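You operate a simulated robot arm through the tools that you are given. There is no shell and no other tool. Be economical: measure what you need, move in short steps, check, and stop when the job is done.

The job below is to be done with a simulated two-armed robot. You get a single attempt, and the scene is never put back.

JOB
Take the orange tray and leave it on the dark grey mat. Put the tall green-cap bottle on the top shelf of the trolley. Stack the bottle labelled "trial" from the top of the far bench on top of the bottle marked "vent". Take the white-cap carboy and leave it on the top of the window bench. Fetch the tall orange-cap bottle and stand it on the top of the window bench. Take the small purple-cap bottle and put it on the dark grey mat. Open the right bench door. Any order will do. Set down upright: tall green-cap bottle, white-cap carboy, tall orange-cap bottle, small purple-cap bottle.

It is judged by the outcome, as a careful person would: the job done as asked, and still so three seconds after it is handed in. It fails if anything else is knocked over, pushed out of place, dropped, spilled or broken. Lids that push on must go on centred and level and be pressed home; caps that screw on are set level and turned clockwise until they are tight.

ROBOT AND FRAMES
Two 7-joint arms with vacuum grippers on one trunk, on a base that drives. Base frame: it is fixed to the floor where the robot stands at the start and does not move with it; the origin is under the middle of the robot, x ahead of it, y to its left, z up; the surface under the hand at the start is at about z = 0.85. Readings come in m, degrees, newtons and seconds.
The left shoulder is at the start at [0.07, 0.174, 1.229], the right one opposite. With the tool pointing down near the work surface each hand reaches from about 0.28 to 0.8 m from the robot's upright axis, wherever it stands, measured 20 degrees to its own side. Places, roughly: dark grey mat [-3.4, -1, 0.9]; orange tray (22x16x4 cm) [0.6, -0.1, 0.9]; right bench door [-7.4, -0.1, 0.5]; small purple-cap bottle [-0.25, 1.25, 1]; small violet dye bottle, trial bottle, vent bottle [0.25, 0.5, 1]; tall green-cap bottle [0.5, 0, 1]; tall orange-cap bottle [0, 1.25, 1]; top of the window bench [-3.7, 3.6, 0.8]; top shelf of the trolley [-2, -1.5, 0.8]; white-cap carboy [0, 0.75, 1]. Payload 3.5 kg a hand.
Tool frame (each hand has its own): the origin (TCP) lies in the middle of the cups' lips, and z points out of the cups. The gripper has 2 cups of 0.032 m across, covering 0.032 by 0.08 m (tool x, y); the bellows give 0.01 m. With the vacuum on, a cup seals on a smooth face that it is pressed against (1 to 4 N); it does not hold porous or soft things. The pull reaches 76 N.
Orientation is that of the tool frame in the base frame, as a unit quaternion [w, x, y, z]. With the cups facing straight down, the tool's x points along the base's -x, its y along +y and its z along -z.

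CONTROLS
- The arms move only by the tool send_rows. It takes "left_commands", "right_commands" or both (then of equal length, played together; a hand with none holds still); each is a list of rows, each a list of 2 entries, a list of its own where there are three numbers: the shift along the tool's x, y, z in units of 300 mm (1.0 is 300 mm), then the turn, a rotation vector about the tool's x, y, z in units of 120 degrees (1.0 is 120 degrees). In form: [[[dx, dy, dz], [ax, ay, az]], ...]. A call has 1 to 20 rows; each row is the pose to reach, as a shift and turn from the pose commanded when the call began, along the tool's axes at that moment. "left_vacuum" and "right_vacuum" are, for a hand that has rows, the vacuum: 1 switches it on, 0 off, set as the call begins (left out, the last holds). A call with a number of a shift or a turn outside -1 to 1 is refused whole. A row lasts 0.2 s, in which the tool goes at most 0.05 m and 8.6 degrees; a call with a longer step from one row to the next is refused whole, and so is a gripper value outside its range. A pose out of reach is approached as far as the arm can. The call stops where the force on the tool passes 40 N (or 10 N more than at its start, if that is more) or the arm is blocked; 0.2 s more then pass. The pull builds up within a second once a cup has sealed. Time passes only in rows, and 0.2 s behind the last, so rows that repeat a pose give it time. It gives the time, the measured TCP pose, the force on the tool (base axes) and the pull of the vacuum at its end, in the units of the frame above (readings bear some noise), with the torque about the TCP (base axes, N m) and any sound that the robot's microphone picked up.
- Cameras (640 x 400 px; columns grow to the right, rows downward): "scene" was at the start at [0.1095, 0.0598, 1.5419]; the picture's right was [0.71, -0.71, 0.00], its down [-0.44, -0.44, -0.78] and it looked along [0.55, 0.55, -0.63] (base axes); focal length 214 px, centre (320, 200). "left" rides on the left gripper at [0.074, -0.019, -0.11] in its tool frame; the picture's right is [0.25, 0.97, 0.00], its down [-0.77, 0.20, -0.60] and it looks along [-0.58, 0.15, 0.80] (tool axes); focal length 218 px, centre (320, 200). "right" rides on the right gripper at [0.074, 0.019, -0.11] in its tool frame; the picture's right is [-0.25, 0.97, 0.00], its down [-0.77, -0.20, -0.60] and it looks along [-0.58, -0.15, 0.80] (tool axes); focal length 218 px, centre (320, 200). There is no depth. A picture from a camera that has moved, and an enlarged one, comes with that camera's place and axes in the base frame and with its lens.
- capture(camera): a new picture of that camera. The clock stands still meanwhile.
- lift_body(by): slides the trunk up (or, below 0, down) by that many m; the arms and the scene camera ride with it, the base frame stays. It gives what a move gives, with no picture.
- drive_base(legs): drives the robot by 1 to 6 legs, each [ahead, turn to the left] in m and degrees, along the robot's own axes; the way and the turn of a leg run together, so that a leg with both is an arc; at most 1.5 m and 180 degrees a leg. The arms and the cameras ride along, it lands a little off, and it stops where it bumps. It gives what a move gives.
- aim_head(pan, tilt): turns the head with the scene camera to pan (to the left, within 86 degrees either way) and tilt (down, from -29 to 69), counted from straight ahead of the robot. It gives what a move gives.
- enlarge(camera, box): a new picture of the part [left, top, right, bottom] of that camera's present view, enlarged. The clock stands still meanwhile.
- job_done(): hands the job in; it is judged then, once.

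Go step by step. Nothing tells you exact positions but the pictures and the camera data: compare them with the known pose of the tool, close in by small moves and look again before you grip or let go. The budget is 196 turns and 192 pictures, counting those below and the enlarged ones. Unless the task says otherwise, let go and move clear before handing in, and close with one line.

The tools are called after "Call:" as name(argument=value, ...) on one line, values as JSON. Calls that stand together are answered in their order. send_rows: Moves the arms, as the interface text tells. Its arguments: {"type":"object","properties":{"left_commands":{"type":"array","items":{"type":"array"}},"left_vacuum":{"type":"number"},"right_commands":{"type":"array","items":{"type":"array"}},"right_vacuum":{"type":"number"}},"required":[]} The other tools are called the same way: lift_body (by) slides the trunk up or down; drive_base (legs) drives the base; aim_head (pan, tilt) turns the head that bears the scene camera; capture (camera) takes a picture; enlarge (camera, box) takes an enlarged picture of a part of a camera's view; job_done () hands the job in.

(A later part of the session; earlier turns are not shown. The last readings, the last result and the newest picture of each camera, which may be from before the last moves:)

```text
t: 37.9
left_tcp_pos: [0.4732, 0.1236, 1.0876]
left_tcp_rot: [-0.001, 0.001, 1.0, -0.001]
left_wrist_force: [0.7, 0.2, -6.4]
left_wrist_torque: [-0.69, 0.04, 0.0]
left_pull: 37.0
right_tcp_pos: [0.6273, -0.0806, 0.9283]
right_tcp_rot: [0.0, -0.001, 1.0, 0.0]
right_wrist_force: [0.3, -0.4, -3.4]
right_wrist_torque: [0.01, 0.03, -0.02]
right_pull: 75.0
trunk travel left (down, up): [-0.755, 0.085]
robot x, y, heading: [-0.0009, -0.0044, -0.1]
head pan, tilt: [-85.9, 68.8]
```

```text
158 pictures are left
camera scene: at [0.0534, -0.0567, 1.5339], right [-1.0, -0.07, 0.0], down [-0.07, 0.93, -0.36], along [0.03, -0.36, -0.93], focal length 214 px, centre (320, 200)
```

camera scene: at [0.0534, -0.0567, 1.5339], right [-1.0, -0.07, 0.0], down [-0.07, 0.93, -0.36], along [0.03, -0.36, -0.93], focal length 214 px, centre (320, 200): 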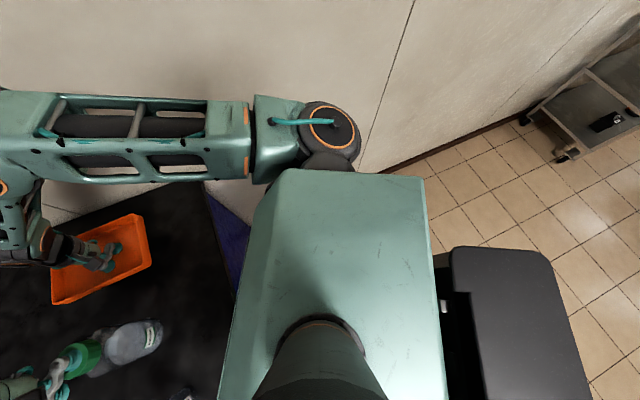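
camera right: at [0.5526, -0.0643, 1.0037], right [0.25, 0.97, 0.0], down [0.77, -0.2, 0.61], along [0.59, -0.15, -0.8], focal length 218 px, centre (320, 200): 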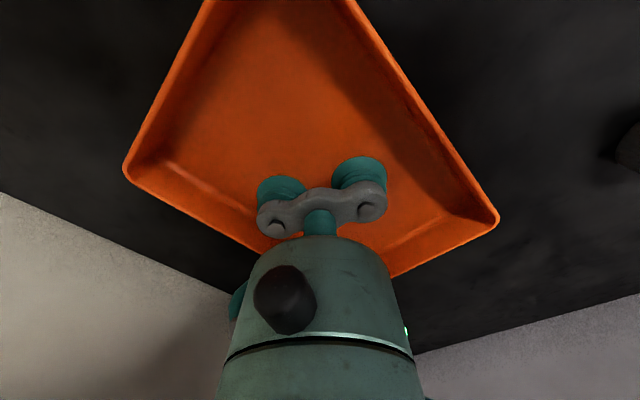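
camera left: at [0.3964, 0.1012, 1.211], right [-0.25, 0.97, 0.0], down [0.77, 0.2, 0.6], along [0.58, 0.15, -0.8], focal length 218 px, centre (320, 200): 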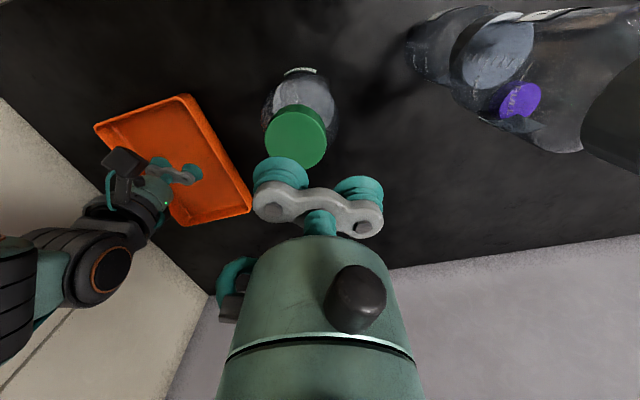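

The box is just the robot's mast (fixed, z≈1.18). The stool is close behind-left, so I'll turn left ~27° (parallel to the wall) then reverse; first raise everything above the stack.

Call:
lift_body(by=0.083)

Call:
send_rows(left_commands=[[[-0.02, 0, -0.12], [0, 0, 0]], [[-0.05, 0.0, -0.24], [0, 0, 0]], [[-0.09, 0.0, -0.36], [0, 0, 0]], [[-0.12, 0.04, -0.48], [0, 0, 0]], [[-0.15, 0.08, -0.58], [0, 0, 0]], [[-0.17, 0.12, -0.65], [0, 0, 0]], [[-0.17, 0.15, -0.65], [0, 0, 0]], [[-0.17, 0.15, -0.65], [0, 0, 0]]], right_commands=[[[0, -0.03, -0.1], [0, 0, 0]], [[0.02, -0.06, -0.2], [0, 0, 0]], [[0.04, -0.1, -0.3], [0, 0, 0]], [[0.06, -0.15, -0.4], [0, 0, 0]], [[0.08, -0.18, -0.5], [0, 0, 0]], [[0.1, -0.2, -0.58], [0, 0, 0]], [[0.1, -0.23, -0.62], [0, 0, 0]], [[0.1, -0.23, -0.62], [0, 0, 0]]])

Call:
aim_head(pan=20, tilt=45)

Call:
capture(camera="scene")

```text
t: 39.1
left_tcp_pos: [0.473, 0.1235, 1.1697]
left_tcp_rot: [-0.001, 0.001, 1.0, -0.001]
left_wrist_force: [0.3, 0.0, -6.2]
left_wrist_torque: [-0.67, 0.05, -0.02]
left_pull: 38.1
right_tcp_pos: [0.6281, -0.0825, 1.0103]
right_tcp_rot: [0.001, 0.0, 1.0, -0.001]
right_wrist_force: [-0.3, 0.0, -3.2]
right_wrist_torque: [0.01, 0.04, -0.01]
right_pull: 74.9
trunk travel left (down, up): [-0.838, 0.002]
robot x, y, heading: [0.0018, -0.0013, -0.1]
head pan, tilt: [-85.9, 68.8]
```

```text
t: 40.9
left_tcp_pos: [0.5262, 0.1698, 1.3639]
left_tcp_rot: [-0.001, 0.0, 1.0, -0.001]
left_wrist_force: [0.8, -0.2, -5.8]
left_wrist_torque: [-0.67, 0.07, -0.07]
left_pull: 37.9
right_tcp_pos: [0.5971, -0.1523, 1.198]
right_tcp_rot: [0.0, -0.001, 1.0, 0.0]
right_wrist_force: [-0.2, 0.2, -1.7]
right_wrist_torque: [-0.01, 0.03, 0.01]
right_pull: 75.8
trunk travel left (down, up): [-0.838, 0.002]
robot x, y, heading: [-0.0045, -0.001, -0.1]
head pan, tilt: [-85.9, 68.8]
```

```text
t: 42.8
left_tcp_pos: [0.525, 0.1688, 1.3633]
left_tcp_rot: [-0.001, 0.001, 1.0, -0.002]
left_wrist_force: [-1.0, -0.4, -6.5]
left_wrist_torque: [-0.67, 0.05, -0.03]
left_pull: 38.1
right_tcp_pos: [0.5961, -0.1511, 1.1983]
right_tcp_rot: [0.0, 0.0, 1.0, 0.0]
right_wrist_force: [-0.3, -0.3, -2.3]
right_wrist_torque: [0.01, 0.04, 0.01]
right_pull: 75.5
trunk travel left (down, up): [-0.838, 0.002]
robot x, y, heading: [0.0026, -0.0022, 0.1]
head pan, tilt: [20.0, 45.0]
```

```text
157 pictures are left
camera scene: at [0.1261, 0.0269, 1.6457], right [0.34, -0.94, 0.0], down [-0.67, -0.24, -0.71], along [0.66, 0.24, -0.71], focal length 214 px, centre (320, 200)
```

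scene: 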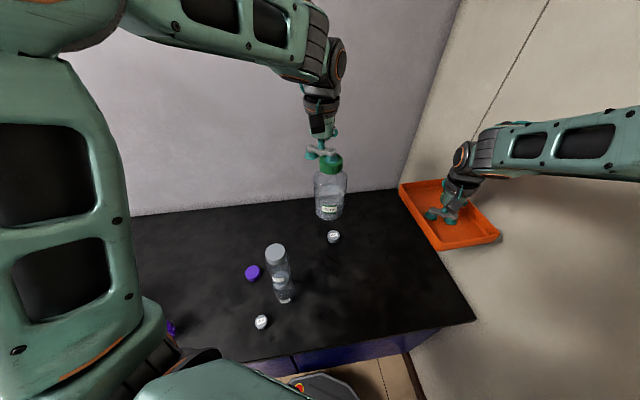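

Everything is above the stack. Turn left 27° in place, then reverse a little.

Call:
drive_base(legs=[[0, 27]])

Call:
drive_base(legs=[[-0.6, 0]])

Call:
aim_head(pan=0, tilt=35)

Call:
capture(camera="scene")

```text
t: 44.5
left_tcp_pos: [0.3915, 0.3881, 1.3642]
left_tcp_rot: [0.0, -0.233, 0.973, -0.001]
left_wrist_force: [0.0, -0.6, -6.6]
left_wrist_torque: [-0.64, -0.27, -0.05]
left_pull: 37.6
right_tcp_pos: [0.6001, 0.1347, 1.1989]
right_tcp_rot: [0.0, -0.233, 0.972, 0.0]
right_wrist_force: [-0.3, 0.0, -1.9]
right_wrist_torque: [-0.01, 0.05, 0.0]
right_pull: 75.3
trunk travel left (down, up): [-0.838, 0.002]
robot x, y, heading: [0.0011, 0.0001, 27.0]
head pan, tilt: [20.0, 45.0]
```

```text
t: 48.0
left_tcp_pos: [-0.1558, 0.109, 1.3638]
left_tcp_rot: [-0.002, -0.232, 0.973, -0.001]
left_wrist_force: [-0.1, 0.7, -6.8]
left_wrist_torque: [-0.6, -0.24, -0.05]
left_pull: 37.9
right_tcp_pos: [0.0519, -0.1448, 1.1971]
right_tcp_rot: [-0.001, -0.233, 0.973, 0.0]
right_wrist_force: [0.1, -0.4, -2.3]
right_wrist_torque: [-0.02, 0.03, -0.01]
right_pull: 75.3
trunk travel left (down, up): [-0.838, 0.002]
robot x, y, heading: [-0.5451, -0.2786, 26.6]
head pan, tilt: [20.0, 45.0]
```

```text
t: 48.8
left_tcp_pos: [-0.1574, 0.1092, 1.3656]
left_tcp_rot: [-0.001, -0.232, 0.973, -0.001]
left_wrist_force: [0.2, 0.1, -5.7]
left_wrist_torque: [-0.6, -0.24, -0.05]
left_pull: 37.8
right_tcp_pos: [0.05, -0.1447, 1.1976]
right_tcp_rot: [-0.001, -0.232, 0.973, 0.001]
right_wrist_force: [-1.3, 1.4, -2.5]
right_wrist_torque: [0.0, 0.07, 0.04]
right_pull: 75.5
trunk travel left (down, up): [-0.838, 0.002]
robot x, y, heading: [-0.5533, -0.2799, 26.8]
head pan, tilt: [0.0, 35.0]
```

```text
156 pictures are left
camera scene: at [-0.4277, -0.2169, 1.6605], right [0.45, -0.89, 0.0], down [-0.51, -0.26, -0.82], along [0.73, 0.37, -0.57], focal length 214 px, centre (320, 200)
```

scene: 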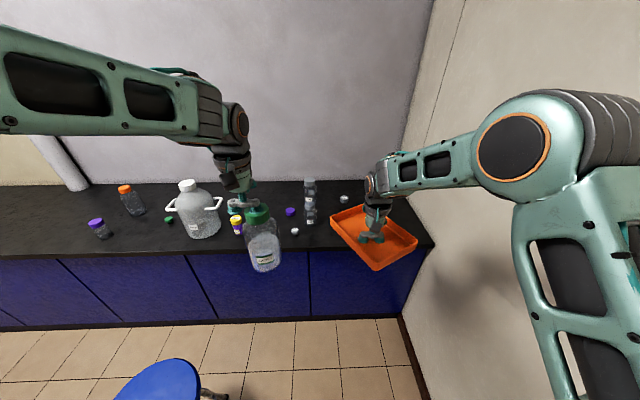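

All undisturbed. Turn left ~150° to face the trolley and mat area and look.

Call:
drive_base(legs=[[0, 150]])

Call:
aim_head(pan=0, tilt=20)

Call:
capture(camera="scene")

```text
t: 55.3
left_tcp_pos: [-1.0872, -0.4018, 1.3644]
left_tcp_rot: [-0.001, 0.999, -0.043, 0.001]
left_wrist_force: [0.4, 0.7, -6.5]
left_wrist_torque: [0.64, -0.14, -0.08]
left_pull: 38.1
right_tcp_pos: [-1.1314, -0.0748, 1.1991]
right_tcp_rot: [0.0, 0.999, -0.043, 0.0]
right_wrist_force: [-0.3, -0.2, -2.6]
right_wrist_torque: [0.01, -0.07, 0.0]
right_pull: 75.6
trunk travel left (down, up): [-0.838, 0.002]
robot x, y, heading: [-0.5488, -0.2793, 175.1]
head pan, tilt: [0.0, 35.0]
```

```text
t: 56.1
left_tcp_pos: [-1.0871, -0.4027, 1.3639]
left_tcp_rot: [-0.001, 0.999, -0.044, 0.001]
left_wrist_force: [-0.2, -0.5, -6.5]
left_wrist_torque: [0.66, -0.1, -0.07]
left_pull: 37.3
right_tcp_pos: [-1.1296, -0.0769, 1.1971]
right_tcp_rot: [0.001, 0.999, -0.043, 0.0]
right_wrist_force: [0.4, 0.0, -2.4]
right_wrist_torque: [0.01, -0.08, -0.01]
right_pull: 75.8
trunk travel left (down, up): [-0.838, 0.002]
robot x, y, heading: [-0.5468, -0.2803, 175.2]
head pan, tilt: [0.0, 20.0]
```

```text
155 pictures are left
camera scene: at [-0.6948, -0.2674, 1.6843], right [0.09, 1.0, 0.0], down [0.34, -0.03, -0.94], along [-0.94, 0.08, -0.34], focal length 214 px, centre (320, 200)
```

scene: 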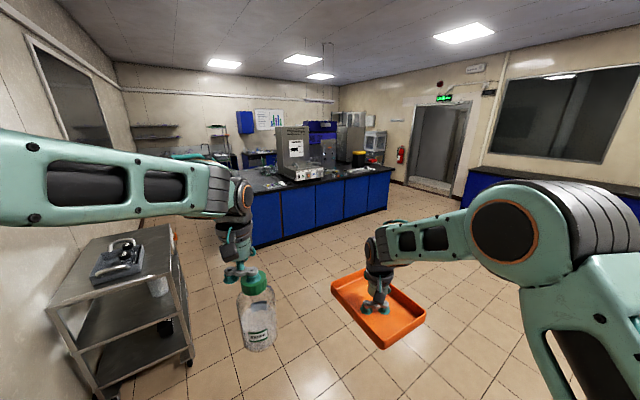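

I see the trolley on the left and the island ahead. Zoom in on both.

Call:
enlarge(camera="scene", box=[30, 200, 230, 400])

Call:
enlarge(camera="scene", box=[200, 110, 400, 230])

```text
2.00 times, centred on (130, 300) of scene
camera zoom: at [-0.6948, -0.2674, 1.6843], right [0.09, 1.0, 0.0], down [0.34, -0.03, -0.94], along [-0.94, 0.08, -0.34], focal length 429 px, centre (700, 0)
```

zoom: 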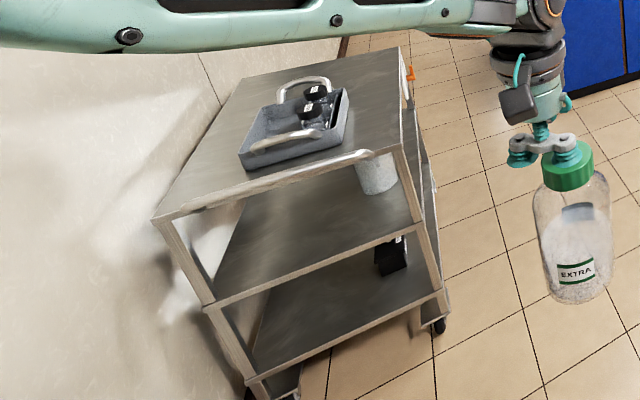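

```text
3.20 times, centred on (300, 170) of scene
camera zoom: at [-0.6948, -0.2674, 1.6843], right [0.09, 1.0, 0.0], down [0.34, -0.03, -0.94], along [-0.94, 0.08, -0.34], focal length 686 px, centre (384, 296)
```

zoom: 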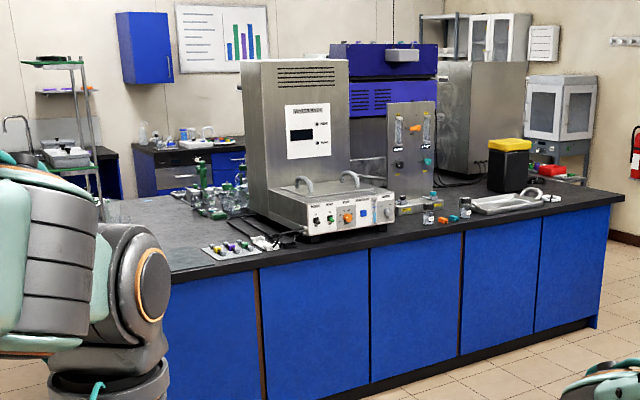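

Trolley top has a basket in its near half and a free area at the far half. Drive toward a spot beside it.

Call:
drive_base(legs=[[0, 23], [1.3, 0]])

Call:
aim_head(pan=35, tilt=40)

Call:
capture(camera="scene")

Call:
aim_head(pan=-10, tilt=25)

Call:
capture(camera="scene")

```text
t: 64.0
left_tcp_pos: [-2.2737, -0.9858, 1.3637]
left_tcp_rot: [-0.001, 0.99, 0.144, 0.0]
left_wrist_force: [0.4, 0.0, -5.7]
left_wrist_torque: [0.65, 0.16, -0.08]
left_pull: 38.0
right_tcp_pos: [-2.4338, -0.6974, 1.1987]
right_tcp_rot: [-0.001, 0.99, 0.144, 0.0]
right_wrist_force: [-0.3, -0.4, -2.1]
right_wrist_torque: [0.03, -0.06, 0.04]
right_pull: 75.8
trunk travel left (down, up): [-0.838, 0.002]
robot x, y, heading: [-1.8177, -0.672, -163.4]
head pan, tilt: [0.0, 20.0]
```

```text
t: 65.0
left_tcp_pos: [-2.2751, -0.9861, 1.3635]
left_tcp_rot: [0.0, 0.99, 0.144, 0.002]
left_wrist_force: [-0.7, -0.5, -6.5]
left_wrist_torque: [0.65, 0.16, -0.05]
left_pull: 37.6
right_tcp_pos: [-2.4349, -0.6973, 1.1977]
right_tcp_rot: [0.0, 0.989, 0.145, -0.001]
right_wrist_force: [-0.1, -1.2, -2.9]
right_wrist_torque: [-0.02, -0.05, -0.01]
right_pull: 75.2
trunk travel left (down, up): [-0.838, 0.002]
robot x, y, heading: [-1.8204, -0.6753, -163.7]
head pan, tilt: [35.0, 40.0]
```

```text
152 pictures are left
camera scene: at [-1.9229, -0.7558, 1.653], right [-0.78, 0.62, 0.0], down [0.4, 0.5, -0.77], along [-0.48, -0.6, -0.64], focal length 214 px, centre (320, 200)
```

scene: 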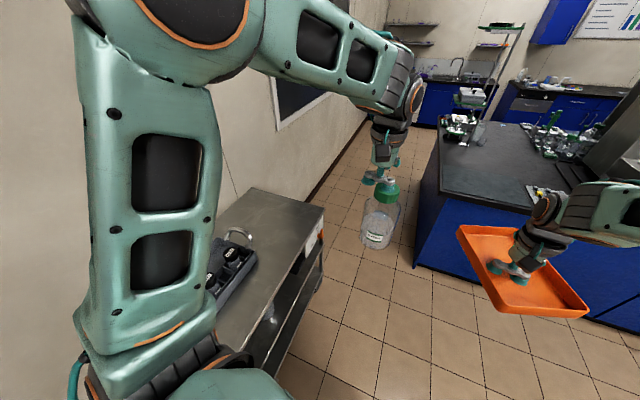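

```text
t: 66.1
left_tcp_pos: [-2.2748, -0.985, 1.3634]
left_tcp_rot: [-0.001, 0.989, 0.145, 0.002]
left_wrist_force: [-0.4, -0.4, -6.0]
left_wrist_torque: [0.63, 0.13, -0.06]
left_pull: 37.2
right_tcp_pos: [-2.4349, -0.6983, 1.1981]
right_tcp_rot: [0.0, 0.99, 0.144, -0.001]
right_wrist_force: [0.7, -0.2, -1.4]
right_wrist_torque: [0.04, -0.09, -0.01]
right_pull: 75.5
trunk travel left (down, up): [-0.838, 0.002]
robot x, y, heading: [-1.8209, -0.6726, -163.4]
head pan, tilt: [-10.0, 25.0]
```

```text
151 pictures are left
camera scene: at [-1.9615, -0.7, 1.6762], right [-0.12, 0.99, 0.0], down [0.42, 0.05, -0.91], along [-0.9, -0.1, -0.42], focal length 214 px, centre (320, 200)
```

scene: 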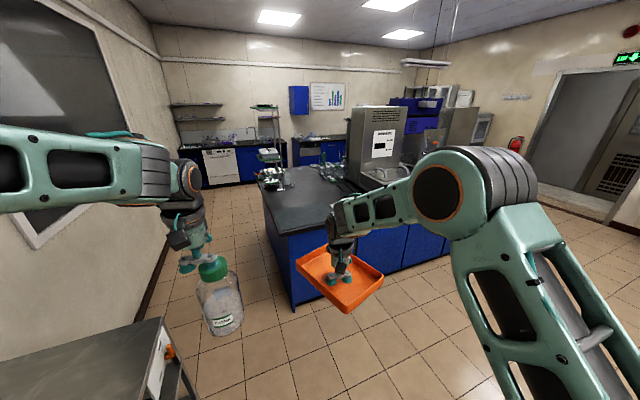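

Free spot on the trolley's far half is ~(-2.26, -1.51). Move beside it.

Call:
drive_base(legs=[[0, 11], [0.34, 0], [0, 31]])

Call:
aim_head(pan=35, tilt=50)

Call:
capture(camera="scene")

Call:
capture(camera="left")

```text
t: 70.5
left_tcp_pos: [-2.2655, -1.3645, 1.3642]
left_tcp_rot: [-0.002, 0.876, 0.482, 0.001]
left_wrist_force: [0.5, -0.6, -6.2]
left_wrist_torque: [0.38, 0.53, -0.07]
left_pull: 37.7
right_tcp_pos: [-2.5743, -1.2529, 1.1974]
right_tcp_rot: [-0.001, 0.876, 0.483, 0.001]
right_wrist_force: [0.8, 0.8, -1.6]
right_wrist_torque: [0.04, -0.03, 0.0]
right_pull: 75.3
trunk travel left (down, up): [-0.838, 0.002]
robot x, y, heading: [-2.1266, -0.8306, -122.3]
head pan, tilt: [-10.0, 25.0]
```

```text
t: 71.7
left_tcp_pos: [-2.2635, -1.3649, 1.3644]
left_tcp_rot: [-0.001, 0.876, 0.483, 0.001]
left_wrist_force: [-0.1, -0.3, -6.3]
left_wrist_torque: [0.4, 0.56, -0.09]
left_pull: 37.9
right_tcp_pos: [-2.5726, -1.2533, 1.1981]
right_tcp_rot: [0.0, 0.876, 0.482, 0.0]
right_wrist_force: [0.9, -0.1, -2.1]
right_wrist_torque: [0.05, -0.05, -0.02]
right_pull: 75.3
trunk travel left (down, up): [-0.838, 0.002]
robot x, y, heading: [-2.1251, -0.8309, -122.1]
head pan, tilt: [35.0, 50.0]
```

```text
150 pictures are left
camera scene: at [-2.1515, -0.9512, 1.6388], right [-1.0, -0.05, 0.0], down [-0.03, 0.77, -0.64], along [0.03, -0.64, -0.77], focal length 214 px, centre (320, 200)
```

scene: 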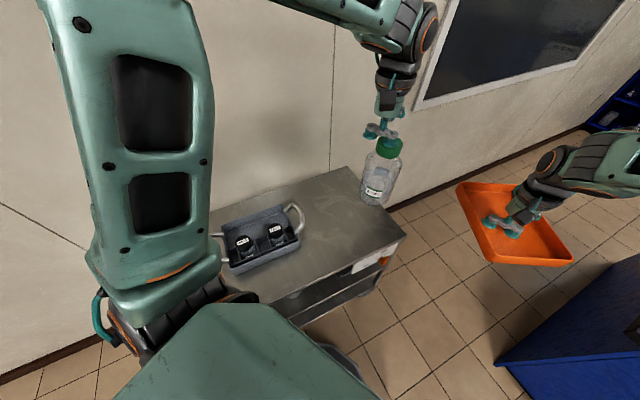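

```text
149 pictures are left
camera left: at [-2.2398, -1.2928, 1.474], right [0.95, -0.3, 0.0], down [-0.24, -0.76, 0.6], along [-0.18, -0.57, -0.8], focal length 218 px, centre (320, 200)
```

left: 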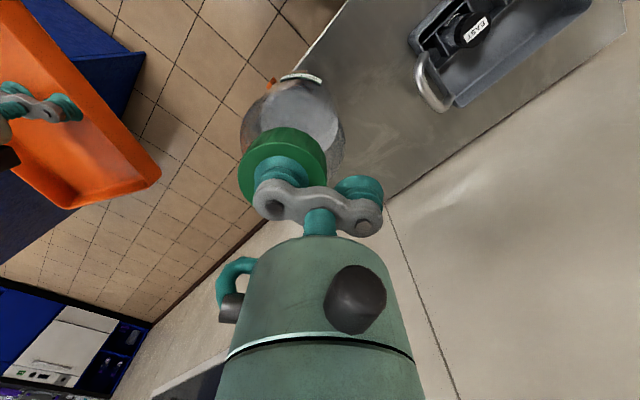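

Move the bottle over the free spot and lower toward the shelf.

Call:
send_rows(left_commands=[[[-0.1, 0.09, 0], [0, 0, 0]], [[-0.2, 0.18, 0], [0, 0, 0]], [[-0.3, 0.27, 0], [0, 0, 0]], [[-0.4, 0.366, 0.05], [0, 0, 0]], [[-0.43, 0.366, 0.2], [0, 0, 0]], [[-0.43, 0.366, 0.35], [0, 0, 0]], [[-0.43, 0.366, 0.5], [0, 0, 0]], [[-0.43, 0.366, 0.65], [0, 0, 0]], [[-0.43, 0.366, 0.8], [0, 0, 0]], [[-0.43, 0.366, 0.93], [0, 0, 0]], [[-0.43, 0.366, 0.93], [0, 0, 0]]])

Call:
capture(camera="scene")

Call:
capture(camera="left")

```text
t: 74.0
left_tcp_pos: [-2.2405, -1.5311, 1.082]
left_tcp_rot: [-0.002, 0.876, 0.483, 0.001]
left_wrist_force: [-0.5, 0.8, -5.9]
left_wrist_torque: [0.4, 0.54, -0.08]
left_pull: 38.2
right_tcp_pos: [-2.5724, -1.2534, 1.198]
right_tcp_rot: [0.0, 0.876, 0.483, 0.0]
right_wrist_force: [-0.5, -0.7, -2.1]
right_wrist_torque: [0.05, -0.02, 0.02]
right_pull: 76.1
trunk travel left (down, up): [-0.838, 0.002]
robot x, y, heading: [-2.1264, -0.8289, -122.4]
head pan, tilt: [35.0, 50.0]
```

```text
148 pictures are left
camera scene: at [-2.1508, -0.9515, 1.6388], right [-1.0, -0.05, 0.0], down [-0.04, 0.77, -0.64], along [0.03, -0.64, -0.77], focal length 214 px, centre (320, 200)
```

scene: 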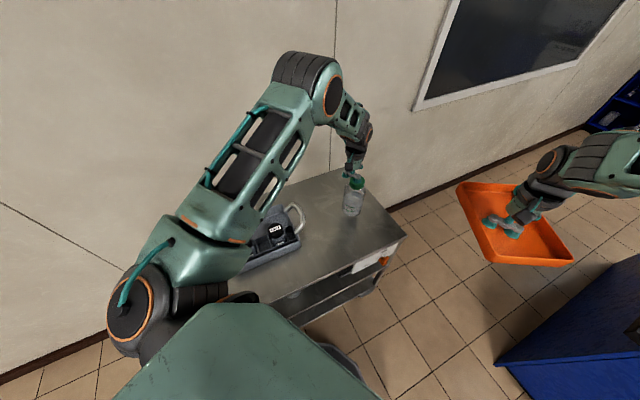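

```text
147 pictures are left
camera left: at [-2.2153, -1.4595, 1.1919], right [0.95, -0.3, 0.0], down [-0.24, -0.76, 0.6], along [-0.18, -0.57, -0.8], focal length 218 px, centre (320, 200)
```

left: 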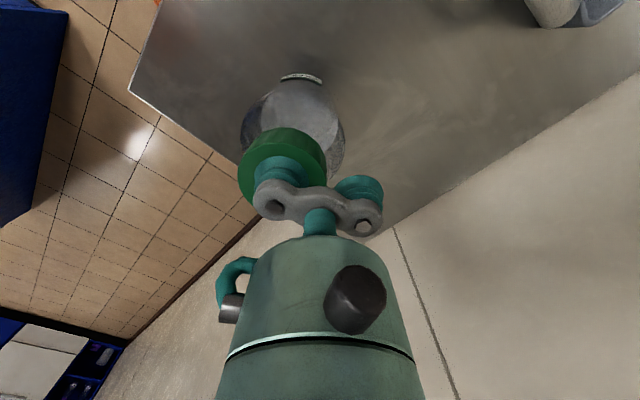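

Shelf looks about z≈0.83. Lower in stages.

Call:
send_rows(left_commands=[[[0, 0, 0.06], [0, 0, 0]], [[0, 0, 0.12], [0, 0, 0]], [[0, 0, 0.167], [0, 0, 0]], [[0, 0, 0.18], [0, 0, 0]], [[0, 0, 0.193], [0, 0, 0]], [[0, 0, 0.193], [0, 0, 0]]])

Call:
enlarge(camera="scene", box=[310, 140, 410, 240])

```text
t: 75.5
left_tcp_pos: [-2.2397, -1.531, 1.0299]
left_tcp_rot: [0.0, 0.876, 0.483, -0.001]
left_wrist_force: [2.8, -5.1, 16.6]
left_wrist_torque: [0.66, 0.98, 0.02]
left_pull: 38.1
right_tcp_pos: [-2.5724, -1.2506, 1.199]
right_tcp_rot: [0.0, 0.876, 0.482, 0.0]
right_wrist_force: [0.2, -0.5, -2.6]
right_wrist_torque: [0.03, -0.04, 0.0]
right_pull: 75.6
trunk travel left (down, up): [-0.838, 0.002]
robot x, y, heading: [-2.1228, -0.8298, -122.5]
head pan, tilt: [35.0, 50.0]
```

```text
4.00 times, centred on (360, 190) of scene
camera zoom: at [-2.1498, -0.9489, 1.6393], right [-1.0, -0.05, 0.0], down [-0.04, 0.76, -0.64], along [0.03, -0.64, -0.77], focal length 858 px, centre (160, 240)
```

zoom: 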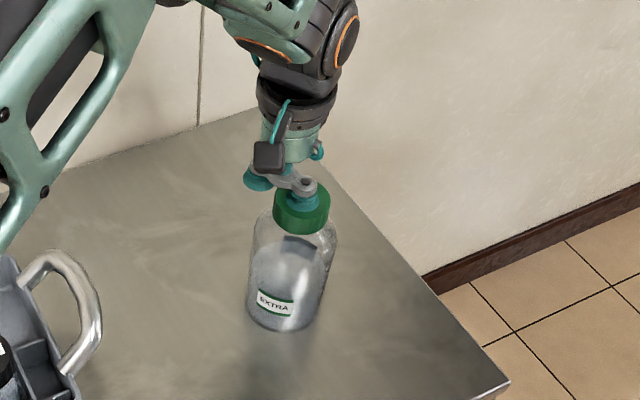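

Bottle is standing on the shelf. Release and rise.

Call:
send_rows(left_commands=[[[0, 0, -0.01], [0, 0, 0]], [[0, 0, -0.01], [0, 0, 0]], [[0, 0, -0.01], [0, 0, 0]], [[0, 0, -0.01], [0, 0, 0]], [[0, 0, -0.012], [0, 0, 0]], [[0, 0, -0.03], [0, 0, 0]], [[0, 0, -0.1], [0, 0, 0]], [[0, 0, -0.2], [0, 0, 0]], [[0, 0, -0.33], [0, 0, 0]], [[0, 0, -0.46], [0, 0, 0]], [[0, 0, -0.6], [0, 0, 0]], [[0.1, 0, -0.7], [0, 0, 0]], [[0.2, 0, -0.75], [0, 0, 0]]], left_vacuum=0)

Call:
capture(camera="scene")

Call:
aim_head(pan=-45, tilt=25)

Call:
capture(camera="scene")

```text
t: 78.2
left_tcp_pos: [-2.2071, -1.4796, 1.251]
left_tcp_rot: [-0.001, 0.876, 0.482, 0.0]
left_wrist_force: [0.4, 0.4, -0.2]
left_wrist_torque: [-0.01, 0.01, 0.01]
left_pull: 0.2
right_tcp_pos: [-2.5725, -1.2498, 1.1993]
right_tcp_rot: [0.0, 0.876, 0.482, 0.0]
right_wrist_force: [0.5, -0.2, -1.9]
right_wrist_torque: [0.02, -0.02, -0.01]
right_pull: 75.9
trunk travel left (down, up): [-0.838, 0.002]
robot x, y, heading: [-2.1261, -0.8296, -122.3]
head pan, tilt: [35.0, 50.0]
```

```text
145 pictures are left
camera scene: at [-2.1491, -0.9481, 1.639], right [-1.0, -0.05, 0.0], down [-0.04, 0.76, -0.64], along [0.03, -0.64, -0.77], focal length 214 px, centre (320, 200)
```

scene: 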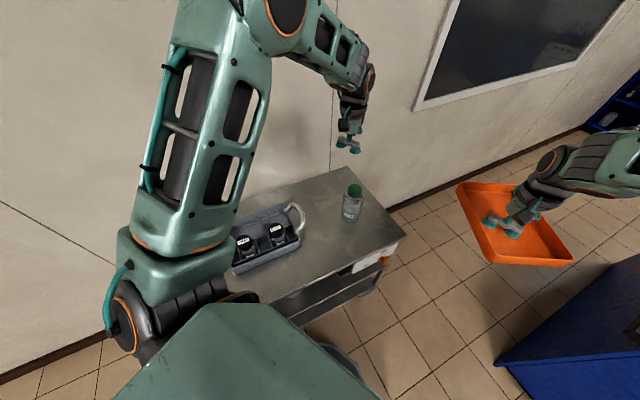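

```text
t: 79.8
left_tcp_pos: [-2.21, -1.4816, 1.2508]
left_tcp_rot: [-0.002, 0.876, 0.483, 0.001]
left_wrist_force: [-0.4, 0.1, 0.0]
left_wrist_torque: [0.04, 0.02, 0.01]
left_pull: 0.1
right_tcp_pos: [-2.573, -1.2531, 1.1984]
right_tcp_rot: [0.0, 0.876, 0.482, 0.0]
right_wrist_force: [0.5, -0.4, -1.1]
right_wrist_torque: [0.07, 0.0, 0.03]
right_pull: 76.0
trunk travel left (down, up): [-0.838, 0.002]
robot x, y, heading: [-2.1281, -0.8311, -122.4]
head pan, tilt: [-45.0, 25.0]
```

```text
144 pictures are left
camera scene: at [-2.2442, -0.8946, 1.6763], right [-0.22, 0.98, 0.0], down [0.41, 0.09, -0.91], along [-0.88, -0.2, -0.42], focal length 214 px, centre (320, 200)
```

scene: 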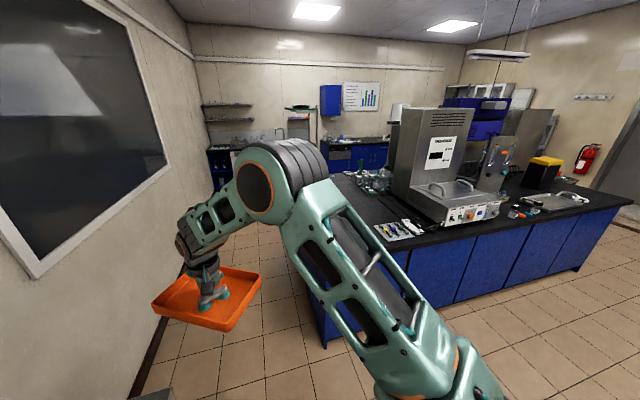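

Green bottle is placed. Turn right to face the island and find the mat.

Call:
drive_base(legs=[[0, -60]])

Call:
aim_head(pan=0, tilt=30)

Call:
capture(camera="scene")

```text
t: 82.8
left_tcp_pos: [-2.7348, -1.0787, 1.2498]
left_tcp_rot: [-0.001, 1.0, -0.026, 0.002]
left_wrist_force: [0.1, 0.7, -0.3]
left_wrist_torque: [0.0, 0.01, -0.01]
left_pull: 0.1
right_tcp_pos: [-2.7126, -0.6484, 1.1979]
right_tcp_rot: [-0.001, 1.0, -0.026, 0.0]
right_wrist_force: [-1.1, 0.0, -1.9]
right_wrist_torque: [0.0, -0.03, 0.01]
right_pull: 75.4
trunk travel left (down, up): [-0.838, 0.002]
robot x, y, heading: [-2.1254, -0.8289, 177.2]
head pan, tilt: [-45.0, 25.0]
```

```text
t: 84.0
left_tcp_pos: [-2.7356, -1.0775, 1.2509]
left_tcp_rot: [-0.001, 1.0, -0.027, 0.002]
left_wrist_force: [0.2, 0.3, 1.0]
left_wrist_torque: [0.01, 0.03, 0.0]
left_pull: 0.0
right_tcp_pos: [-2.7133, -0.6472, 1.1981]
right_tcp_rot: [0.001, 1.0, -0.025, 0.0]
right_wrist_force: [1.4, 0.4, -1.6]
right_wrist_torque: [0.01, -0.06, 0.06]
right_pull: 75.4
trunk travel left (down, up): [-0.838, 0.002]
robot x, y, heading: [-2.1254, -0.8245, 176.9]
head pan, tilt: [0.0, 30.0]
```

```text
143 pictures are left
camera scene: at [-2.268, -0.8244, 1.6684], right [0.05, 1.0, 0.0], down [0.5, -0.03, -0.87], along [-0.86, 0.05, -0.5], focal length 214 px, centre (320, 200)
```

scene: 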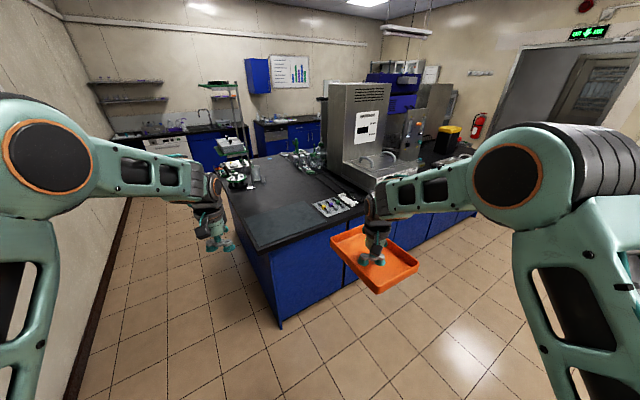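

Call:
enlarge(camera="scene", box=[205, 130, 365, 260])

```text
3.08 times, centred on (285, 195) of scene
camera zoom: at [-2.268, -0.8244, 1.6684], right [0.05, 1.0, 0.0], down [0.5, -0.03, -0.87], along [-0.86, 0.05, -0.5], focal length 660 px, centre (428, 215)
```

zoom: 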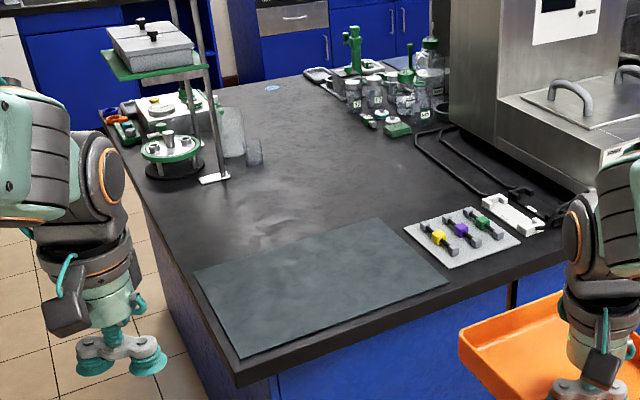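

The mat is found: centre ~(-3.35, -0.98), 0.42×0.30 m. I'll place the tray on its right half, leaving the left for the bottle. Drive closer.

Call:
drive_base(legs=[[0, 22], [0.555, 0], [0, -18]])

Call:
aim_head(pan=-8, tilt=45)

Call:
capture(camera="scene")

Call:
capture(camera="right")

```text
t: 89.3
left_tcp_pos: [-3.2386, -1.2965, 1.2509]
left_tcp_rot: [-0.002, 1.0, 0.008, 0.003]
left_wrist_force: [0.7, 0.1, 0.0]
left_wrist_torque: [0.0, 0.01, -0.02]
left_pull: 0.1
right_tcp_pos: [-3.2466, -0.8661, 1.1985]
right_tcp_rot: [-0.001, 1.0, 0.009, 0.0]
right_wrist_force: [-0.6, -0.5, -2.2]
right_wrist_torque: [-0.02, -0.08, 0.0]
right_pull: 74.9
trunk travel left (down, up): [-0.838, 0.002]
robot x, y, heading: [-2.6501, -1.0081, -179.2]
head pan, tilt: [0.0, 30.0]
```

```text
t: 90.1
left_tcp_pos: [-3.239, -1.295, 1.2515]
left_tcp_rot: [-0.001, 1.0, 0.008, 0.0]
left_wrist_force: [0.2, -0.6, 0.5]
left_wrist_torque: [-0.01, 0.02, 0.02]
left_pull: 0.1
right_tcp_pos: [-3.2464, -0.8649, 1.1972]
right_tcp_rot: [0.0, 1.0, 0.008, 0.0]
right_wrist_force: [-1.1, -0.2, -1.7]
right_wrist_torque: [0.02, -0.05, 0.0]
right_pull: 75.8
trunk travel left (down, up): [-0.838, 0.002]
robot x, y, heading: [-2.6462, -1.0072, -179.1]
head pan, tilt: [-8.0, 45.0]
```

```text
141 pictures are left
camera scene: at [-2.7806, -0.9987, 1.6458], right [0.12, 0.99, 0.0], down [0.7, -0.09, -0.71], along [-0.7, 0.09, -0.71], focal length 214 px, centre (320, 200)
```

scene: 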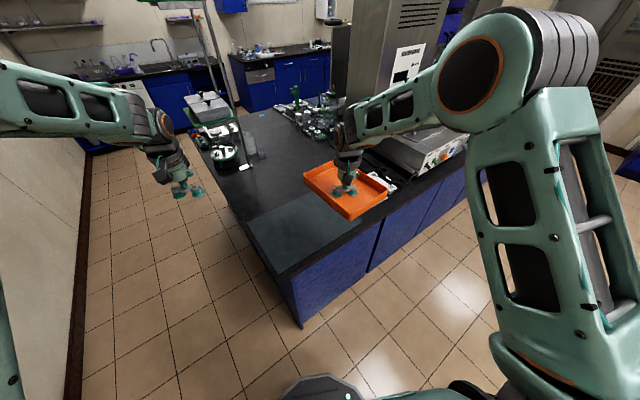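

```text
140 pictures are left
camera right: at [-3.172, -0.8837, 1.308], right [-0.24, -0.97, 0.0], down [-0.77, 0.19, 0.6], along [-0.59, 0.14, -0.8], focal length 218 px, centre (320, 200)
```

right: 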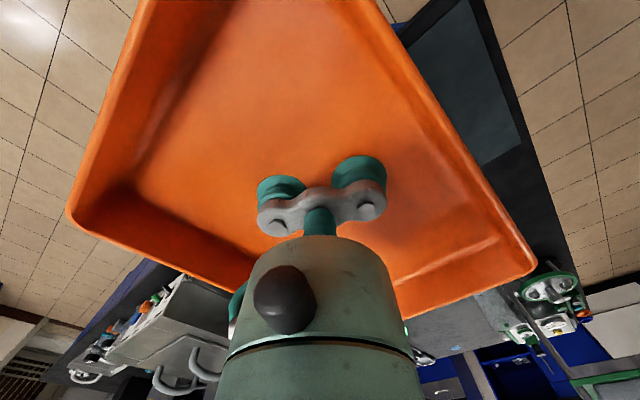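

Mat centre ≈(-3.37, -0.98). Move the tray over the mat's right half and lower to just above.

Call:
send_rows(right_commands=[[[-0.13, 0.03, 0], [0, 0, 0]], [[-0.26, 0.06, 0], [0, 0, 0]], [[-0.39, 0.09, 0], [0, 0, 0]], [[-0.5, 0.125, 0.05], [0, 0, 0]], [[-0.547, 0.125, 0.2], [0, 0, 0]], [[-0.547, 0.125, 0.35], [0, 0, 0]], [[-0.547, 0.125, 0.5], [0, 0, 0]], [[-0.547, 0.125, 0.65], [0, 0, 0]], [[-0.547, 0.125, 0.72], [0, 0, 0]], [[-0.547, 0.125, 0.72], [0, 0, 0]]])

Call:
capture(camera="scene")

Call:
capture(camera="left")

```text
t: 92.3
left_tcp_pos: [-3.2394, -1.2945, 1.2507]
left_tcp_rot: [-0.001, 1.0, 0.008, 0.002]
left_wrist_force: [-0.1, 0.7, 0.0]
left_wrist_torque: [-0.02, 0.03, -0.02]
left_pull: 0.1
right_tcp_pos: [-3.3818, -0.9037, 0.9892]
right_tcp_rot: [0.0, 1.0, 0.009, 0.0]
right_wrist_force: [0.1, 0.4, -3.5]
right_wrist_torque: [-0.04, -0.09, 0.0]
right_pull: 75.7
right hand out of reach, approached as far as the arm can: row 5, 6, 7, 8, 9, 10
trunk travel left (down, up): [-0.838, 0.002]
robot x, y, heading: [-2.65, -1.0081, -179.2]
head pan, tilt: [-8.0, 45.0]
```

```text
139 pictures are left
camera scene: at [-2.7818, -0.9981, 1.6457], right [0.12, 0.99, 0.0], down [0.7, -0.09, -0.71], along [-0.7, 0.09, -0.71], focal length 214 px, centre (320, 200)
```

scene: 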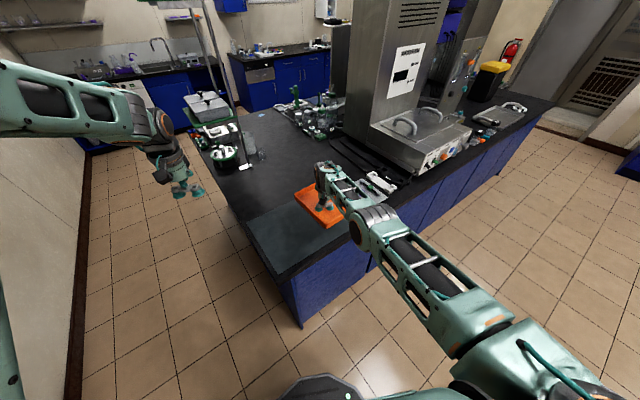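

```text
138 pictures are left
camera left: at [-3.1656, -1.275, 1.3607], right [0.27, -0.96, 0.0], down [-0.77, -0.21, 0.6], along [-0.58, -0.16, -0.8], focal length 218 px, centre (320, 200)
```

left: 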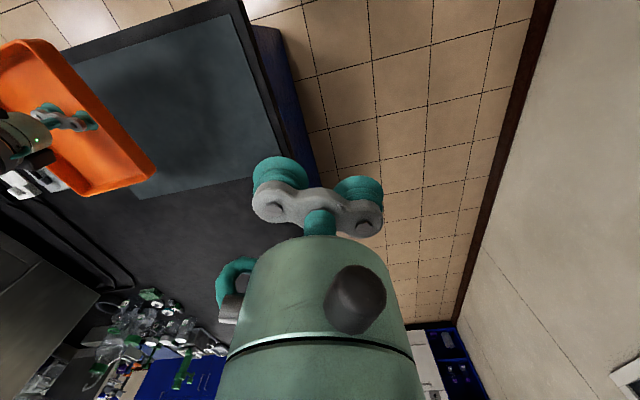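

The right arm is just out of reach; I'll raise the hand, lower the trunk for more reach, and retry.

Call:
send_rows(right_commands=[[[0.05, 0, -0.15], [0, 0, 0]], [[0.05, 0, -0.3], [0, 0, 0]], [[0.05, 0, -0.45], [0, 0, 0]], [[0.05, 0, -0.6], [0, 0, 0]], [[0.05, 0, -0.7], [0, 0, 0]], [[0.05, 0, -0.7], [0, 0, 0]]])

Call:
lift_body(by=-0.2)

```text
t: 93.7
left_tcp_pos: [-3.2383, -1.2952, 1.2495]
left_tcp_rot: [-0.001, 1.0, 0.009, 0.002]
left_wrist_force: [0.3, -0.4, 0.0]
left_wrist_torque: [-0.01, 0.0, -0.01]
left_pull: 0.2
right_tcp_pos: [-3.3671, -0.9054, 1.1991]
right_tcp_rot: [0.0, 1.0, 0.009, 0.001]
right_wrist_force: [0.0, 0.3, -2.2]
right_wrist_torque: [-0.06, -0.07, 0.01]
right_pull: 74.9
trunk travel left (down, up): [-0.838, 0.002]
robot x, y, heading: [-2.6486, -1.0085, -178.9]
head pan, tilt: [-8.0, 45.0]
```

```text
t: 95.8
left_tcp_pos: [-3.2378, -1.296, 1.0515]
left_tcp_rot: [-0.001, 1.0, 0.008, 0.001]
left_wrist_force: [-0.5, -0.4, 0.3]
left_wrist_torque: [0.0, -0.01, -0.02]
left_pull: 0.2
right_tcp_pos: [-3.3658, -0.9071, 0.9987]
right_tcp_rot: [0.0, 1.0, 0.009, 0.0]
right_wrist_force: [0.2, 0.0, -2.9]
right_wrist_torque: [0.05, -0.08, -0.01]
right_pull: 75.5
trunk travel left (down, up): [-0.638, 0.202]
robot x, y, heading: [-2.6474, -1.0079, -178.9]
head pan, tilt: [-8.0, 45.0]
```

Call:
send_rows(right_commands=[[[-0.09, 0.01, 0.0], [0, 0, 0]], [[-0.18, 0.01, 0.05], [0, 0, 0]], [[-0.18, 0.01, 0.16], [0, 0, 0]], [[-0.18, 0.01, 0.16], [0, 0, 0]]])

Call:
enlarge(camera="scene", box=[220, 160, 420, 290])

Call:
capture(camera="left")

Call:
capture(camera="right")

```text
t: 96.8
left_tcp_pos: [-3.2397, -1.2953, 1.0502]
left_tcp_rot: [-0.001, 1.0, 0.007, 0.002]
left_wrist_force: [0.2, 0.9, -0.5]
left_wrist_torque: [-0.03, 0.01, 0.02]
left_pull: 0.0
right_tcp_pos: [-3.4004, -0.9044, 0.9526]
right_tcp_rot: [-0.001, 1.0, 0.009, 0.002]
right_wrist_force: [0.8, 0.7, -2.1]
right_wrist_torque: [0.04, -0.11, 0.02]
right_pull: 75.6
right hand out of reach, approached as far as the arm can: row 2, 3, 4
trunk travel left (down, up): [-0.638, 0.202]
robot x, y, heading: [-2.648, -1.0079, -178.9]
head pan, tilt: [-8.0, 45.0]
```

```text
3.08 times, centred on (320, 225) of scene
camera zoom: at [-2.7816, -0.9987, 1.4457], right [0.12, 0.99, 0.0], down [0.7, -0.09, -0.71], along [-0.7, 0.09, -0.71], focal length 660 px, centre (320, 123)
```

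zoom: 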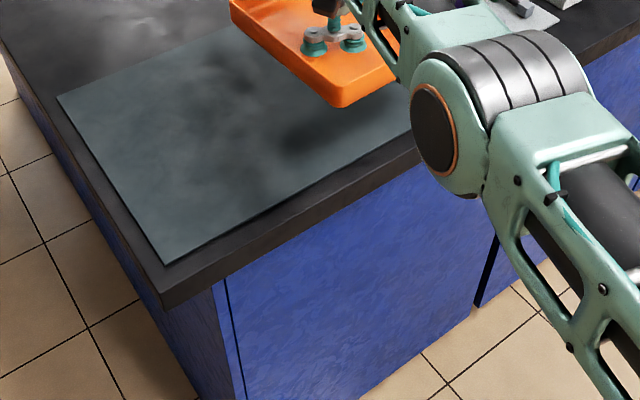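

```text
136 pictures are left
camera left: at [-3.1654, -1.2755, 1.1606], right [0.27, -0.96, 0.0], down [-0.77, -0.22, 0.6], along [-0.58, -0.16, -0.8], focal length 218 px, centre (320, 200)
```

left: 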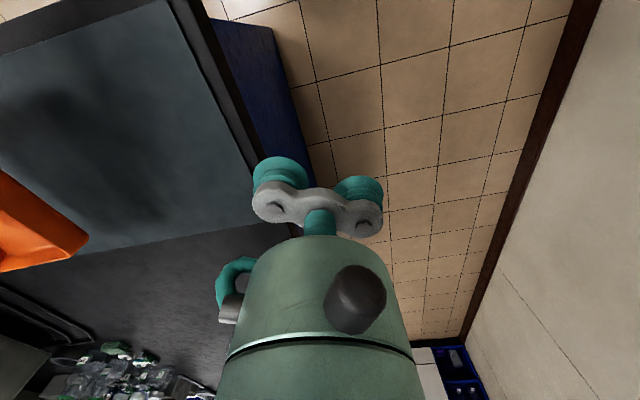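

```text
135 pictures are left
camera right: at [-3.3249, -0.9236, 1.0612], right [-0.24, -0.97, 0.0], down [-0.77, 0.19, 0.6], along [-0.59, 0.14, -0.8], focal length 218 px, centre (320, 200)
```

right: 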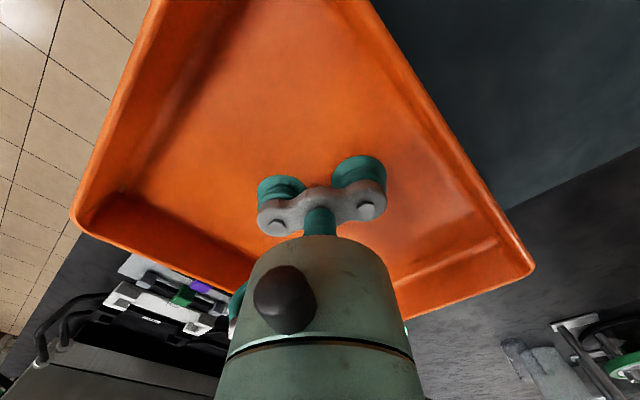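

The tray at (-3.40, -0.904) lies fully over the mat's right half. Lower until contact.

Call:
send_rows(right_commands=[[[0, 0, 0.05], [0, 0, 0]], [[0, 0, 0.1], [0, 0, 0]], [[0, 0, 0.12], [0, 0, 0]], [[0, 0, 0.135], [0, 0, 0]], [[0, 0, 0.135], [0, 0, 0]]])

```text
t: 98.0
left_tcp_pos: [-3.2383, -1.2966, 1.0493]
left_tcp_rot: [-0.001, 1.0, 0.008, 0.001]
left_wrist_force: [0.7, -0.5, -0.4]
left_wrist_torque: [0.0, -0.01, -0.02]
left_pull: 0.0
right_tcp_pos: [-3.3991, -0.9023, 0.9094]
right_tcp_rot: [0.0, 1.0, 0.009, 0.0]
right_wrist_force: [0.1, 0.3, -2.5]
right_wrist_torque: [0.01, -0.05, 0.01]
right_pull: 75.8
trunk travel left (down, up): [-0.638, 0.202]
robot x, y, heading: [-2.6512, -1.0085, -179.2]
head pan, tilt: [-8.0, 45.0]
```

Call:
send_rows(right_commands=[[[0, 0, 0.01], [0, 0, 0]], [[0, 0, 0.02], [0, 0, 0]], [[0, 0, 0.03], [0, 0, 0]], [[0, 0, 0.03], [0, 0, 0]]])

Call:
capture(camera="right")

```text
t: 99.0
left_tcp_pos: [-3.2395, -1.2963, 1.0501]
left_tcp_rot: [-0.001, 1.0, 0.007, 0.001]
left_wrist_force: [0.4, -0.6, 0.1]
left_wrist_torque: [0.01, 0.03, 0.03]
left_pull: 0.1
right_tcp_pos: [-3.3981, -0.9028, 0.9009]
right_tcp_rot: [-0.001, 1.0, 0.009, 0.001]
right_wrist_force: [-0.3, 1.1, -2.0]
right_wrist_torque: [-0.01, -0.06, 0.01]
right_pull: 75.8
trunk travel left (down, up): [-0.638, 0.202]
robot x, y, heading: [-2.6489, -1.0097, -179.0]
head pan, tilt: [-8.0, 45.0]
```

```text
134 pictures are left
camera right: at [-3.3234, -0.9217, 1.0105], right [-0.24, -0.97, 0.0], down [-0.77, 0.19, 0.6], along [-0.59, 0.14, -0.8], focal length 218 px, centre (320, 200)
```

right: 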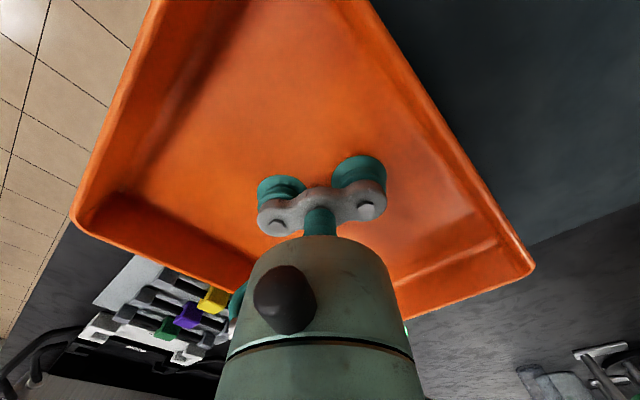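

Call:
send_rows(right_commands=[[[0, 0, 0.015], [0, 0, 0]], [[0, 0, 0.03], [0, 0, 0]], [[0, 0, 0.045], [0, 0, 0]], [[0, 0, 0.045], [0, 0, 0]]])

Call:
enlarge(camera="scene", box=[220, 130, 420, 260])

```text
t: 100.0
left_tcp_pos: [-3.2392, -1.2955, 1.0501]
left_tcp_rot: [0.0, 1.0, 0.008, 0.002]
left_wrist_force: [-0.6, -0.3, -0.5]
left_wrist_torque: [-0.01, -0.02, 0.02]
left_pull: 0.1
right_tcp_pos: [-3.3985, -0.9031, 0.8869]
right_tcp_rot: [0.0, 1.0, 0.009, 0.0]
right_wrist_force: [0.1, 0.2, -2.5]
right_wrist_torque: [0.06, -0.09, 0.01]
right_pull: 75.9
trunk travel left (down, up): [-0.638, 0.202]
robot x, y, heading: [-2.6476, -1.0108, -179.0]
head pan, tilt: [-8.0, 45.0]
```

```text
3.08 times, centred on (320, 195) of scene
camera zoom: at [-2.7809, -0.9993, 1.4457], right [0.12, 0.99, 0.0], down [0.7, -0.09, -0.71], along [-0.7, 0.09, -0.71], focal length 660 px, centre (320, 215)
```

zoom: 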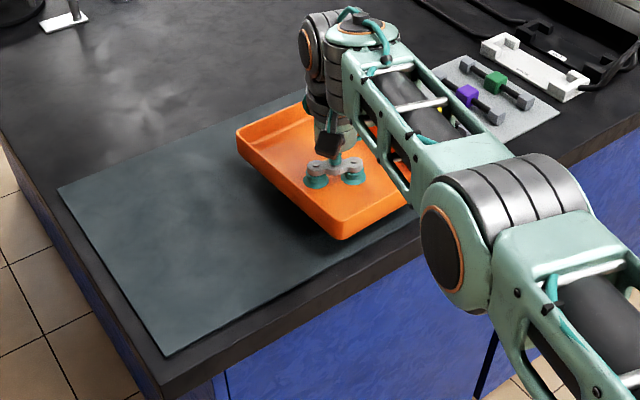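

Mat is lower than I assumed, so tray should shift ~4 cm farther in. There's base clearance (the start pose was only 0.25 m from the bench edge); raise slightly and drive forward 5 cm.

Call:
send_rows(right_commands=[[[0, 0, -0.05], [0, 0, 0]], [[0, 0, -0.1], [0, 0, 0]], [[0, 0, -0.1], [0, 0, 0]]])

Call:
drive_base(legs=[[0.05, 0]])

Call:
send_rows(right_commands=[[[0, 0.03, 0.05], [0, 0, 0]], [[0, 0.05, 0.1], [0, 0, 0]], [[0, 0.05, 0.13], [0, 0, 0]], [[0, 0.05, 0.15], [0, 0, 0]], [[0, 0.05, 0.165], [0, 0, 0]], [[0, 0.05, 0.165], [0, 0, 0]]])

Call:
enlarge(camera="scene", box=[220, 130, 420, 260])

```text
t: 100.8
left_tcp_pos: [-3.2382, -1.2952, 1.0514]
left_tcp_rot: [-0.001, 1.0, 0.008, 0.001]
left_wrist_force: [0.4, -0.1, 0.4]
left_wrist_torque: [0.02, 0.01, 0.0]
left_pull: 0.1
right_tcp_pos: [-3.3991, -0.904, 0.9173]
right_tcp_rot: [0.0, 1.0, 0.009, 0.0]
right_wrist_force: [0.3, 0.9, -2.2]
right_wrist_torque: [0.03, -0.1, 0.0]
right_pull: 75.8
trunk travel left (down, up): [-0.638, 0.202]
robot x, y, heading: [-2.6489, -1.0072, -179.3]
head pan, tilt: [-8.0, 45.0]
```

```text
t: 101.8
left_tcp_pos: [-3.2884, -1.2972, 1.052]
left_tcp_rot: [-0.001, 1.0, 0.008, 0.001]
left_wrist_force: [-0.1, 0.8, -0.3]
left_wrist_torque: [-0.01, -0.02, 0.01]
left_pull: 0.1
right_tcp_pos: [-3.4487, -0.9036, 0.9186]
right_tcp_rot: [-0.001, 1.0, 0.008, -0.001]
right_wrist_force: [0.0, -0.1, -2.8]
right_wrist_torque: [0.0, -0.09, 0.02]
right_pull: 75.2
trunk travel left (down, up): [-0.638, 0.202]
robot x, y, heading: [-2.7014, -1.0062, -179.1]
head pan, tilt: [-8.0, 45.0]
```

```text
t: 103.2
left_tcp_pos: [-3.2896, -1.2954, 1.0499]
left_tcp_rot: [0.0, 1.0, 0.008, 0.0]
left_wrist_force: [0.2, -0.2, 0.4]
left_wrist_torque: [-0.02, 0.0, 0.02]
left_pull: 0.0
right_tcp_pos: [-3.4432, -0.9198, 0.8688]
right_tcp_rot: [0.0, 1.0, 0.008, 0.0]
right_wrist_force: [-0.2, -0.3, -1.7]
right_wrist_torque: [0.03, -0.06, -0.01]
right_pull: 76.2
right hand out of reach, approached as far as the arm can: row 3, 4, 5, 6
trunk travel left (down, up): [-0.638, 0.202]
robot x, y, heading: [-2.6963, -1.0105, -179.2]
head pan, tilt: [-8.0, 45.0]
```

```text
3.08 times, centred on (320, 195) of scene
camera zoom: at [-2.8315, -0.9999, 1.4458], right [0.12, 0.99, 0.0], down [0.7, -0.09, -0.71], along [-0.7, 0.09, -0.71], focal length 660 px, centre (320, 215)
```

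zoom: 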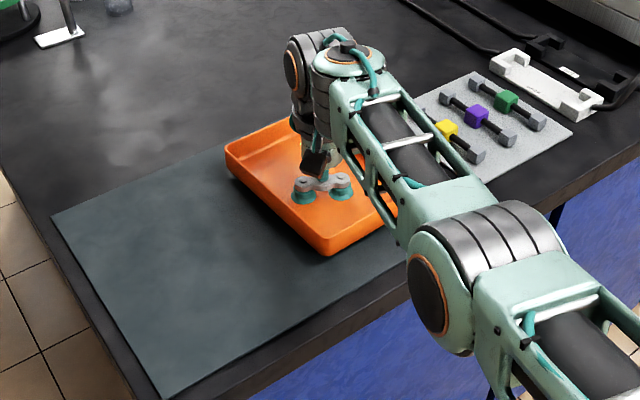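

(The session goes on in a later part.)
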